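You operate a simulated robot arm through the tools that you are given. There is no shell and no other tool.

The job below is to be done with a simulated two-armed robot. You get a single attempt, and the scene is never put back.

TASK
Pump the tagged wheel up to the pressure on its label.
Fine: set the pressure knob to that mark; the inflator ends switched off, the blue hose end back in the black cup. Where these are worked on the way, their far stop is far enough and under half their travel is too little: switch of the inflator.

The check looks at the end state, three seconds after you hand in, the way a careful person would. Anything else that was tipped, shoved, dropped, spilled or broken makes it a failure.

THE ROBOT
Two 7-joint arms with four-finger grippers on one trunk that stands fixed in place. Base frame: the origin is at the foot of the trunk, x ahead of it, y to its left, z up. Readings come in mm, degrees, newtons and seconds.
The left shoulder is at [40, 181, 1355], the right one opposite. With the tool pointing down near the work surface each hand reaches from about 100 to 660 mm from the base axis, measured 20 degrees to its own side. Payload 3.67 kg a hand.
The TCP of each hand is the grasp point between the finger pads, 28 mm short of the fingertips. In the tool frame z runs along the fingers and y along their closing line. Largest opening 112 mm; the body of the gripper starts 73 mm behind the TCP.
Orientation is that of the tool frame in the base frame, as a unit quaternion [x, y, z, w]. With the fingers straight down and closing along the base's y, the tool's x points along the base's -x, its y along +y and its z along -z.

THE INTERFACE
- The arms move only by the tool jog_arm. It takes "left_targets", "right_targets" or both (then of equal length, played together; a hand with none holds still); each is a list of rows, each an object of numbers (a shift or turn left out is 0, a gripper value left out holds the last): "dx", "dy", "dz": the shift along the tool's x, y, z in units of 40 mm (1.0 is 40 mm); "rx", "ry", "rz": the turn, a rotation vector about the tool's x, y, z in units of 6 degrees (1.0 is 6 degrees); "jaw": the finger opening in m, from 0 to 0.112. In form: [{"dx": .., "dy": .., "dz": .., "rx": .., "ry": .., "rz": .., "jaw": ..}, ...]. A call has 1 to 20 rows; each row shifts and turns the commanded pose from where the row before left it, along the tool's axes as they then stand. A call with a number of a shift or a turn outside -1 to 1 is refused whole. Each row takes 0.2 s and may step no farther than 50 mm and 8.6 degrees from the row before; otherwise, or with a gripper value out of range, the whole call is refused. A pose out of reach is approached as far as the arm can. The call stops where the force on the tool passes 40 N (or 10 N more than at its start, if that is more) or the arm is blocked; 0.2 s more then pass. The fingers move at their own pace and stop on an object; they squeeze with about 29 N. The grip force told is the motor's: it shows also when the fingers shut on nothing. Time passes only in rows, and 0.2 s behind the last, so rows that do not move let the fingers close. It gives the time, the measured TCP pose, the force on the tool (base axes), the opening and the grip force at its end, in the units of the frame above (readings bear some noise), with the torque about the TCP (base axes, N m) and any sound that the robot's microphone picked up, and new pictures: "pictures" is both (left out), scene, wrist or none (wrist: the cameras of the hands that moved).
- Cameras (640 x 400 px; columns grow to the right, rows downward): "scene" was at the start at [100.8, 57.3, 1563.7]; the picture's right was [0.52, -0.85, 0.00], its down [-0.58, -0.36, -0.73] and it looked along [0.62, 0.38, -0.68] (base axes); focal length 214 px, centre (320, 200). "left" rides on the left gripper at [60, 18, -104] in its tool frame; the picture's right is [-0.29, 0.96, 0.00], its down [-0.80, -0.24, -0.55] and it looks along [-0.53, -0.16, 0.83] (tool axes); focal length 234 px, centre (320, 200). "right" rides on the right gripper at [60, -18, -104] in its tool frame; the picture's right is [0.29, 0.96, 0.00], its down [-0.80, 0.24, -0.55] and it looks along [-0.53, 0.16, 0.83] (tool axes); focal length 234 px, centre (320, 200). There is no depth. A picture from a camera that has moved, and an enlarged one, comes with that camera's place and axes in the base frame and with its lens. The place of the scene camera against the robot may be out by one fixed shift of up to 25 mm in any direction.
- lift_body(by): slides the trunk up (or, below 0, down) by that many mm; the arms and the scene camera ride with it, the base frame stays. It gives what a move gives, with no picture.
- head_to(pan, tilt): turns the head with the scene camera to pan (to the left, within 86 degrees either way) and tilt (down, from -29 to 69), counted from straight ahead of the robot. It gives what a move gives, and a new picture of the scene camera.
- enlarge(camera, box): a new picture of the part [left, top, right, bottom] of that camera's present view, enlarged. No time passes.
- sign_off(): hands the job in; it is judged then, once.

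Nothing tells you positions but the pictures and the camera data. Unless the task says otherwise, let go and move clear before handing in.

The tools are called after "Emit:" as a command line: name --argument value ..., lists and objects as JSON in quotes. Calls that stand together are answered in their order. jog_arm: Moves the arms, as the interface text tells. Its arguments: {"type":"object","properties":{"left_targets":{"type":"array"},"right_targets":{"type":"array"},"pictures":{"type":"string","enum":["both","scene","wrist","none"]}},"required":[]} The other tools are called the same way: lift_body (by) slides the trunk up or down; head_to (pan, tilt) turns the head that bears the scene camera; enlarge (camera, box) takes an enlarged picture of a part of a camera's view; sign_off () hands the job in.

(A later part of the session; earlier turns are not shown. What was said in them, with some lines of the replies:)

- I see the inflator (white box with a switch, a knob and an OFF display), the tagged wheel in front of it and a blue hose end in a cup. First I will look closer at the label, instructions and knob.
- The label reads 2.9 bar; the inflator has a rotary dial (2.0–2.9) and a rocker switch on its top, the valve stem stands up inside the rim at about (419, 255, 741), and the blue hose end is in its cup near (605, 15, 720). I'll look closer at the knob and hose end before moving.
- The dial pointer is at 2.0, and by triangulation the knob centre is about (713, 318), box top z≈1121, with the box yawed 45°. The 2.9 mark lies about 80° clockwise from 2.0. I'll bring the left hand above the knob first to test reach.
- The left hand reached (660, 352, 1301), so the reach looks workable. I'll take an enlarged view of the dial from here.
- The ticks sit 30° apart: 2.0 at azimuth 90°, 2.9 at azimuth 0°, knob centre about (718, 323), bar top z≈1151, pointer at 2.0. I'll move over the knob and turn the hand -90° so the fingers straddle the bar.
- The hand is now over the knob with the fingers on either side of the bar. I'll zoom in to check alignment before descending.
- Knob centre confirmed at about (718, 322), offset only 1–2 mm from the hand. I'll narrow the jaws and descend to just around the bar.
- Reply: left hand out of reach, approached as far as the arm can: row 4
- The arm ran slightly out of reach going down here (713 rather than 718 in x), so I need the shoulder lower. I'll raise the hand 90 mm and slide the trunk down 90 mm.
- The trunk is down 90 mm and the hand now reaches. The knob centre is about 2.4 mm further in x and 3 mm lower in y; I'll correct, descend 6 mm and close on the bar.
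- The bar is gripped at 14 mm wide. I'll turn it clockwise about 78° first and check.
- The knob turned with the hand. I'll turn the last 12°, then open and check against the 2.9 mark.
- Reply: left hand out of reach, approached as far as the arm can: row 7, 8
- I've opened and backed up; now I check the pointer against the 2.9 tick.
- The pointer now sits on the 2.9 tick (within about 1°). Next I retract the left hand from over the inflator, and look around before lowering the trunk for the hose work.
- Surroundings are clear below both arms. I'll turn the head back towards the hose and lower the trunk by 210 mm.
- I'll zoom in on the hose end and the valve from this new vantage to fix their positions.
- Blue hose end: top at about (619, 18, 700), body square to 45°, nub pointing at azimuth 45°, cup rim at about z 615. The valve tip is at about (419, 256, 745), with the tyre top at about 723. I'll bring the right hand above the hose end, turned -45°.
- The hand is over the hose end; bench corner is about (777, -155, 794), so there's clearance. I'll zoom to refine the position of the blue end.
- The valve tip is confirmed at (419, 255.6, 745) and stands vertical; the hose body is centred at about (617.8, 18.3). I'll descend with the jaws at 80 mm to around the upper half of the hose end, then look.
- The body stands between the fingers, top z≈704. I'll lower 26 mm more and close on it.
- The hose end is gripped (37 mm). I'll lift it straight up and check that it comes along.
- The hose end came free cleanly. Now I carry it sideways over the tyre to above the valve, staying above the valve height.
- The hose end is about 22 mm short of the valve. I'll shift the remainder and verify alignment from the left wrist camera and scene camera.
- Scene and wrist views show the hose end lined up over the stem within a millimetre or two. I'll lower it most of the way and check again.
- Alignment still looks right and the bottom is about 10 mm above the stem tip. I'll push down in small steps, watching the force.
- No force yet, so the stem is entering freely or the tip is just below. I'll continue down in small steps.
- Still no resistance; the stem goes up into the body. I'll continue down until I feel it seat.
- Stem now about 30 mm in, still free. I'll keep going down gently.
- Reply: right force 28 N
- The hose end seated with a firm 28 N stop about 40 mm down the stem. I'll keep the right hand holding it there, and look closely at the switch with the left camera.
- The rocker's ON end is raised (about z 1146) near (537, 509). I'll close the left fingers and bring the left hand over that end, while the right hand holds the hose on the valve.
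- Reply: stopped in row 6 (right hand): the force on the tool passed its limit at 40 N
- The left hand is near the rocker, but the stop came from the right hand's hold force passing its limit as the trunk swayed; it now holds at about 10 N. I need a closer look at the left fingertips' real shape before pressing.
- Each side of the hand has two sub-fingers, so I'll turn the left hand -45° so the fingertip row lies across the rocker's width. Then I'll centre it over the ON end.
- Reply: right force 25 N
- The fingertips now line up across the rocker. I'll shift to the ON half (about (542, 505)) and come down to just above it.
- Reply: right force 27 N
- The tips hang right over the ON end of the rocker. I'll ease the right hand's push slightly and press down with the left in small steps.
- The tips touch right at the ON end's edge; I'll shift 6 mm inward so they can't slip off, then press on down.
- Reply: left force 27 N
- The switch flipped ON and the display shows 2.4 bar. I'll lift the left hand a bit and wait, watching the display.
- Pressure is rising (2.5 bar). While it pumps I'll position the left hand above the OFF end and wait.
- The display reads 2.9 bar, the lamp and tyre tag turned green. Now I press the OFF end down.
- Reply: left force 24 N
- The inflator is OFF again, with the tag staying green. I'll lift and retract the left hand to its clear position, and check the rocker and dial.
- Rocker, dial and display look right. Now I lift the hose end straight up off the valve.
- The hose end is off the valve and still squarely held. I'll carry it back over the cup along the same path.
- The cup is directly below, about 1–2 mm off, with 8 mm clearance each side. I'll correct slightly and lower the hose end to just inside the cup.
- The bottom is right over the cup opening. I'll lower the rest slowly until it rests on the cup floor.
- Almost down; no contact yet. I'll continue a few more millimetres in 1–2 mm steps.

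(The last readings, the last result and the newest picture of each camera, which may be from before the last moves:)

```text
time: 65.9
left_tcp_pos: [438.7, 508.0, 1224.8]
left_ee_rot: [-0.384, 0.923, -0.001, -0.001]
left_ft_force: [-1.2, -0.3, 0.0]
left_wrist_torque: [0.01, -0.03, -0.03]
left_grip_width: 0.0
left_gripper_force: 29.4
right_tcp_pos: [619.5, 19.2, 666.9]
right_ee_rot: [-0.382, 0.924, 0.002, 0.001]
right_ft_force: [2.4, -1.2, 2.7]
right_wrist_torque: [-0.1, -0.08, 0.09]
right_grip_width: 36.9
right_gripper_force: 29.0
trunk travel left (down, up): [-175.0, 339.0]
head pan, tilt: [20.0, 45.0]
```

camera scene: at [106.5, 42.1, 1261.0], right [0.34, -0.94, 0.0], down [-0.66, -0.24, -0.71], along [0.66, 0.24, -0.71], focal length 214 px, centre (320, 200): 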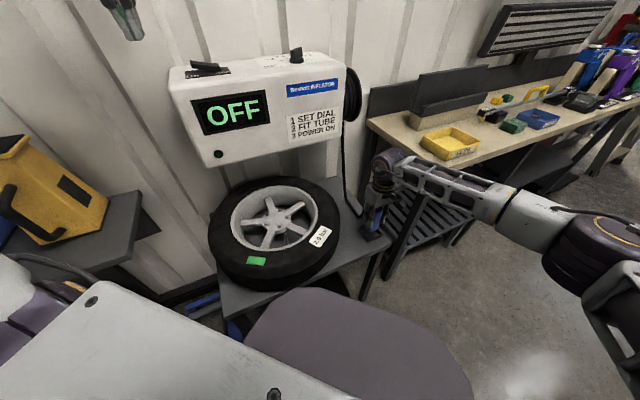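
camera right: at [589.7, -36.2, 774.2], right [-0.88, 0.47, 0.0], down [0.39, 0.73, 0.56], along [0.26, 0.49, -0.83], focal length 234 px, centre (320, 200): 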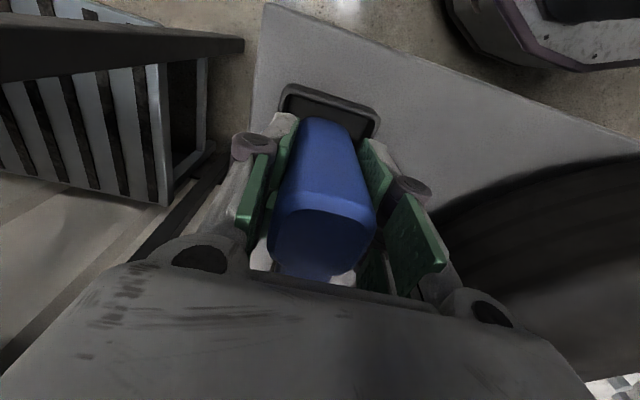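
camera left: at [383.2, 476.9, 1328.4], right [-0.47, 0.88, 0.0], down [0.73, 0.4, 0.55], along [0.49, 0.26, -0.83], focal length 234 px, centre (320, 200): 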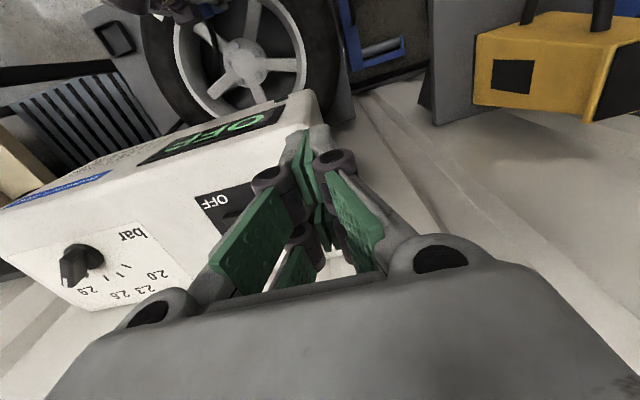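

The base has touched the cup floor (slight upward force). I'll open and lift straight up.

Emit:
jog_arm --right_targets '[{"jaw": 0.05}, {"jaw": 0.075}, {}, {"dz": -0.3}, {"dz": -0.7}, {"dz": -0.9}, {"dz": -0.9}, {"dz": -0.9}, {"dz": -0.9}, {}]' --pictures "both"

Emit:
enlarge --camera "scene" --box '[330, 180, 426, 260]'

Emit:
enlarge --camera "right" --box '[270, 50, 382, 150]'

```text
time: 68.1
left_tcp_pos: [438.7, 507.2, 1225.1]
left_ee_rot: [-0.383, 0.924, -0.001, -0.001]
left_ft_force: [-0.2, 0.6, -0.8]
left_wrist_torque: [-0.03, 0.02, -0.03]
left_grip_width: 0.0
left_gripper_force: 28.9
right_tcp_pos: [620.2, 19.4, 851.4]
right_ee_rot: [-0.383, 0.924, 0.002, 0.001]
right_ft_force: [-0.4, -0.3, -0.1]
right_wrist_torque: [-0.01, 0.01, -0.01]
right_grip_width: 75.0
right_gripper_force: 0.0
trunk travel left (down, up): [-175.0, 339.0]
head pan, tilt: [20.0, 45.0]
camera scene: at [106.9, 42.1, 1261.0], right [0.34, -0.94, 0.0], down [-0.66, -0.24, -0.71], along [0.66, 0.24, -0.71], focal length 214 px, centre (320, 200)
camera right: at [589.3, -36.1, 954.4], right [-0.88, 0.47, 0.0], down [0.39, 0.73, 0.56], along [0.26, 0.49, -0.83], focal length 234 px, centre (320, 200)
```

scene: 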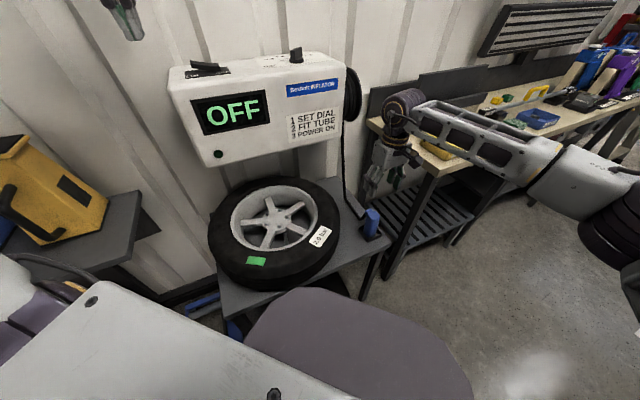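
right: 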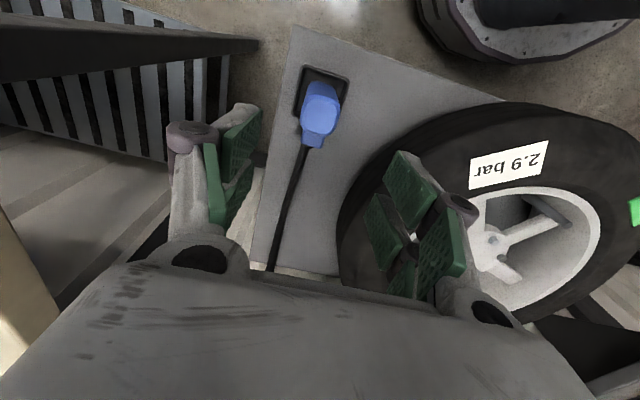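

```text
5.00 times, centred on (378, 220) of scene
camera zoom: at [106.9, 42.1, 1261.0], right [0.34, -0.94, 0.0], down [-0.66, -0.24, -0.71], along [0.66, 0.24, -0.71], focal length 1072 px, centre (30, 100)
```

zoom: 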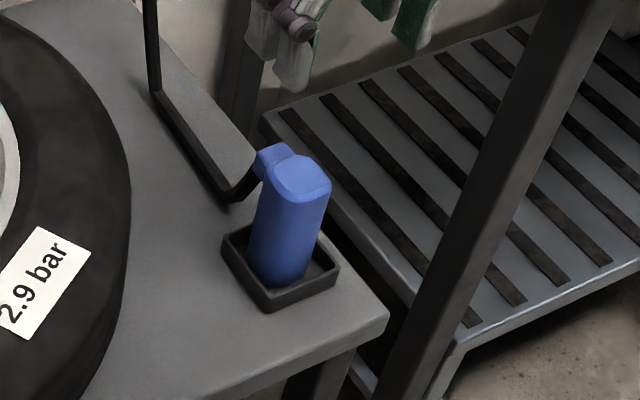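

```text
4.00 times, centred on (326, 100) of right
camera zoom: at [589.3, -36.1, 954.4], right [-0.88, 0.47, 0.0], down [0.39, 0.73, 0.56], along [0.26, 0.49, -0.83], focal length 937 px, centre (296, 600)
```

zoom: 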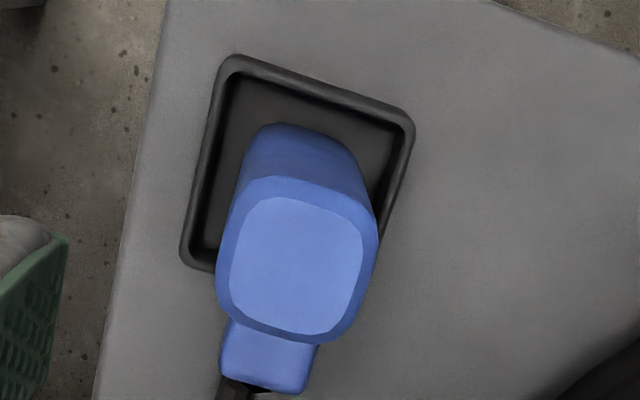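

The hose end stands upright in its cup. I'll move the right hand clear and re-check the dial and switch closely before handing in.

Emit:
jog_arm --right_targets '[{"dz": -0.9}, {"dz": -0.9}, {"dz": -0.9}, {"dx": 0.6, "dz": -0.5}, {"dx": 0.6, "dz": -0.5}, {}]' --pictures "both"

Emit:
enlarge --camera "left" --box '[10, 210, 170, 310]'

Emit:
enlarge --camera "scene" --box '[260, 30, 356, 90]'

Emit:
enlarge --camera "scene" --box '[160, 40, 256, 100]'

Emit:
enlarge --camera "scene" --box '[190, 165, 414, 305]'

```text
time: 69.5
left_tcp_pos: [438.5, 508.0, 1225.3]
left_ee_rot: [-0.383, 0.924, -0.001, -0.001]
left_ft_force: [-0.7, 0.5, -0.3]
left_wrist_torque: [0.01, 0.04, 0.0]
left_grip_width: 0.0
left_gripper_force: 29.1
right_tcp_pos: [584.4, -14.0, 1000.0]
right_ee_rot: [-0.383, 0.924, 0.002, 0.001]
right_ft_force: [-0.3, 0.4, -0.1]
right_wrist_torque: [0.05, -0.02, -0.01]
right_grip_width: 75.2
right_gripper_force: 0.2
trunk travel left (down, up): [-175.0, 339.0]
head pan, tilt: [20.0, 45.0]
camera scene: at [106.9, 42.6, 1261.0], right [0.34, -0.94, 0.0], down [-0.66, -0.24, -0.71], along [0.66, 0.24, -0.71], focal length 214 px, centre (320, 200)
camera right: at [555.3, -70.2, 1102.0], right [-0.88, 0.47, 0.0], down [0.39, 0.73, 0.56], along [0.26, 0.49, -0.83], focal length 234 px, centre (320, 200)
```

scene: 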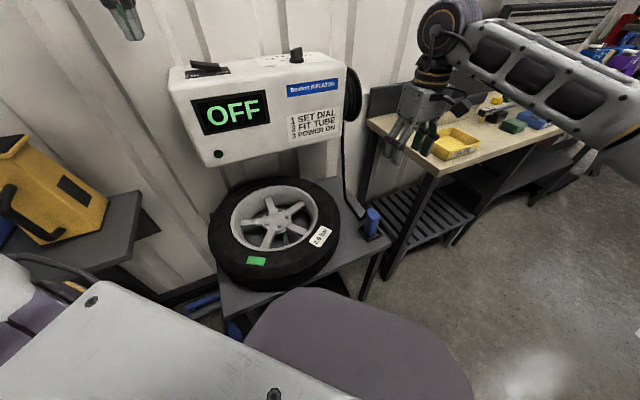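
right: 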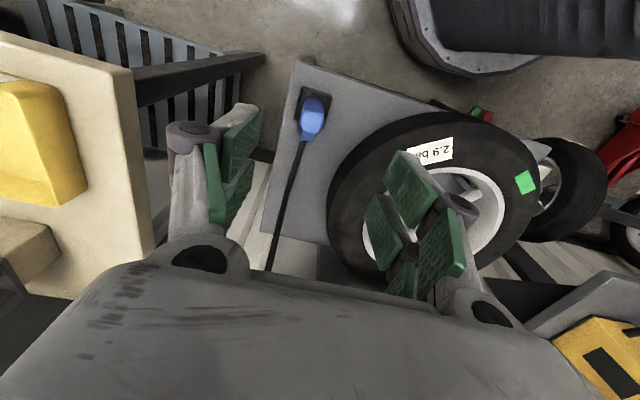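

```text
4.00 times, centred on (90, 260) of left
camera zoom: at [383.9, 478.1, 1327.9], right [-0.47, 0.88, 0.0], down [0.73, 0.4, 0.55], along [0.49, 0.26, -0.83], focal length 937 px, centre (1240, -40)
```

zoom: 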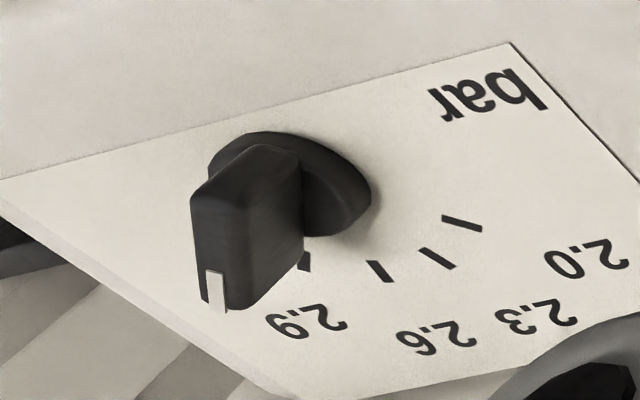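

```text
6.67 times, centred on (308, 60) of scene
camera zoom: at [106.9, 42.6, 1261.0], right [0.34, -0.94, 0.0], down [-0.66, -0.24, -0.71], along [0.66, 0.24, -0.71], focal length 1430 px, centre (400, 1133)
```

zoom: 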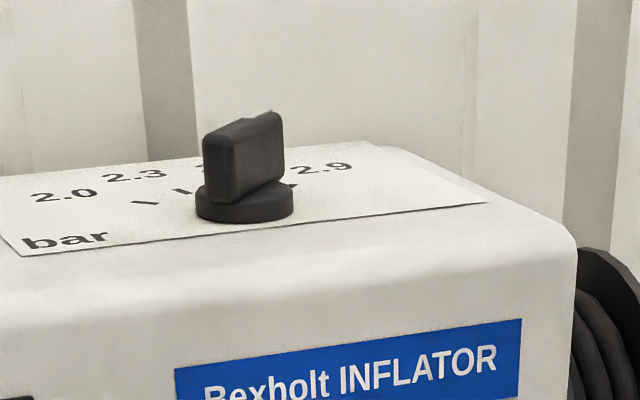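

```text
6.67 times, centred on (208, 70) of scene
camera zoom: at [106.9, 42.6, 1261.0], right [0.34, -0.94, 0.0], down [-0.66, -0.24, -0.71], along [0.66, 0.24, -0.71], focal length 1430 px, centre (1067, 1067)
```

zoom: 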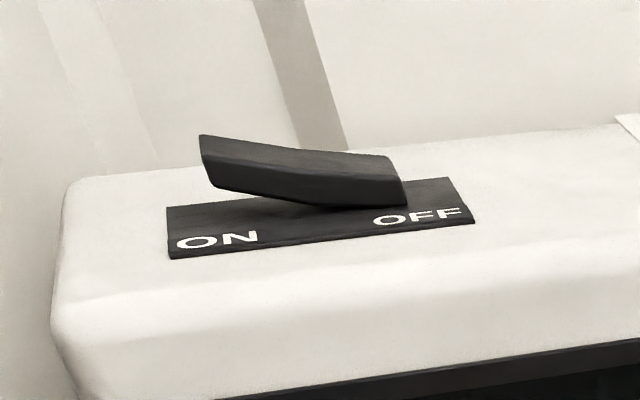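

```text
2.86 times, centred on (302, 235) of scene
camera zoom: at [106.9, 42.6, 1261.0], right [0.34, -0.94, 0.0], down [-0.66, -0.24, -0.71], along [0.66, 0.24, -0.71], focal length 613 px, centre (371, 100)
```

zoom: 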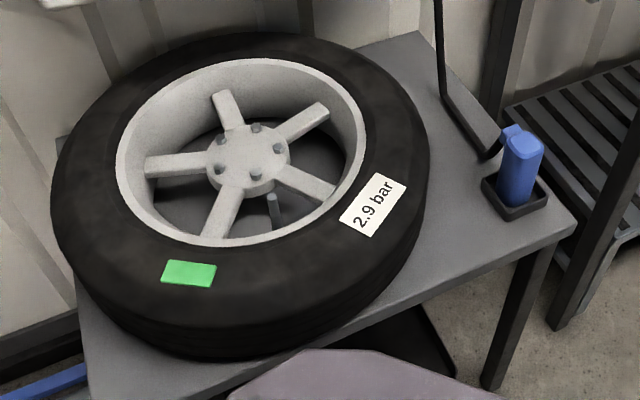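

The dial is at 2.9, the inflator is off, the tag is green, the hose end is upright in its cup, and both hands are clear. I'll hand the job in.

Emit:
sign_off

```text
The job is handed in.
```

The tagged wheel is pumped to 2.9 bar, and the job is handed in. I don't have the judge's result.

- **Pressure:** The inflator display reached 2.9 bar. Its lamp and the tag on the tyre turned green, and the tag stayed green afterwards.
- **Dial:** The knob points at the 2.9 mark, within about 1 degree by my measurement.
- **Switch:** It was pressed to its stop both ways. The inflator now shows OFF.
- **Hose:** The blue hose end is off the valve and standing upright in the black cup.
- **Clear of the work:** Both hands are empty and away from the inflator and wheel. I saw nothing else moved or knocked over in the last pictures.

While I reached for the switch, the right hand briefly pressed the hose end onto the valve with more than 40 N. I saw no effect on the wheel.
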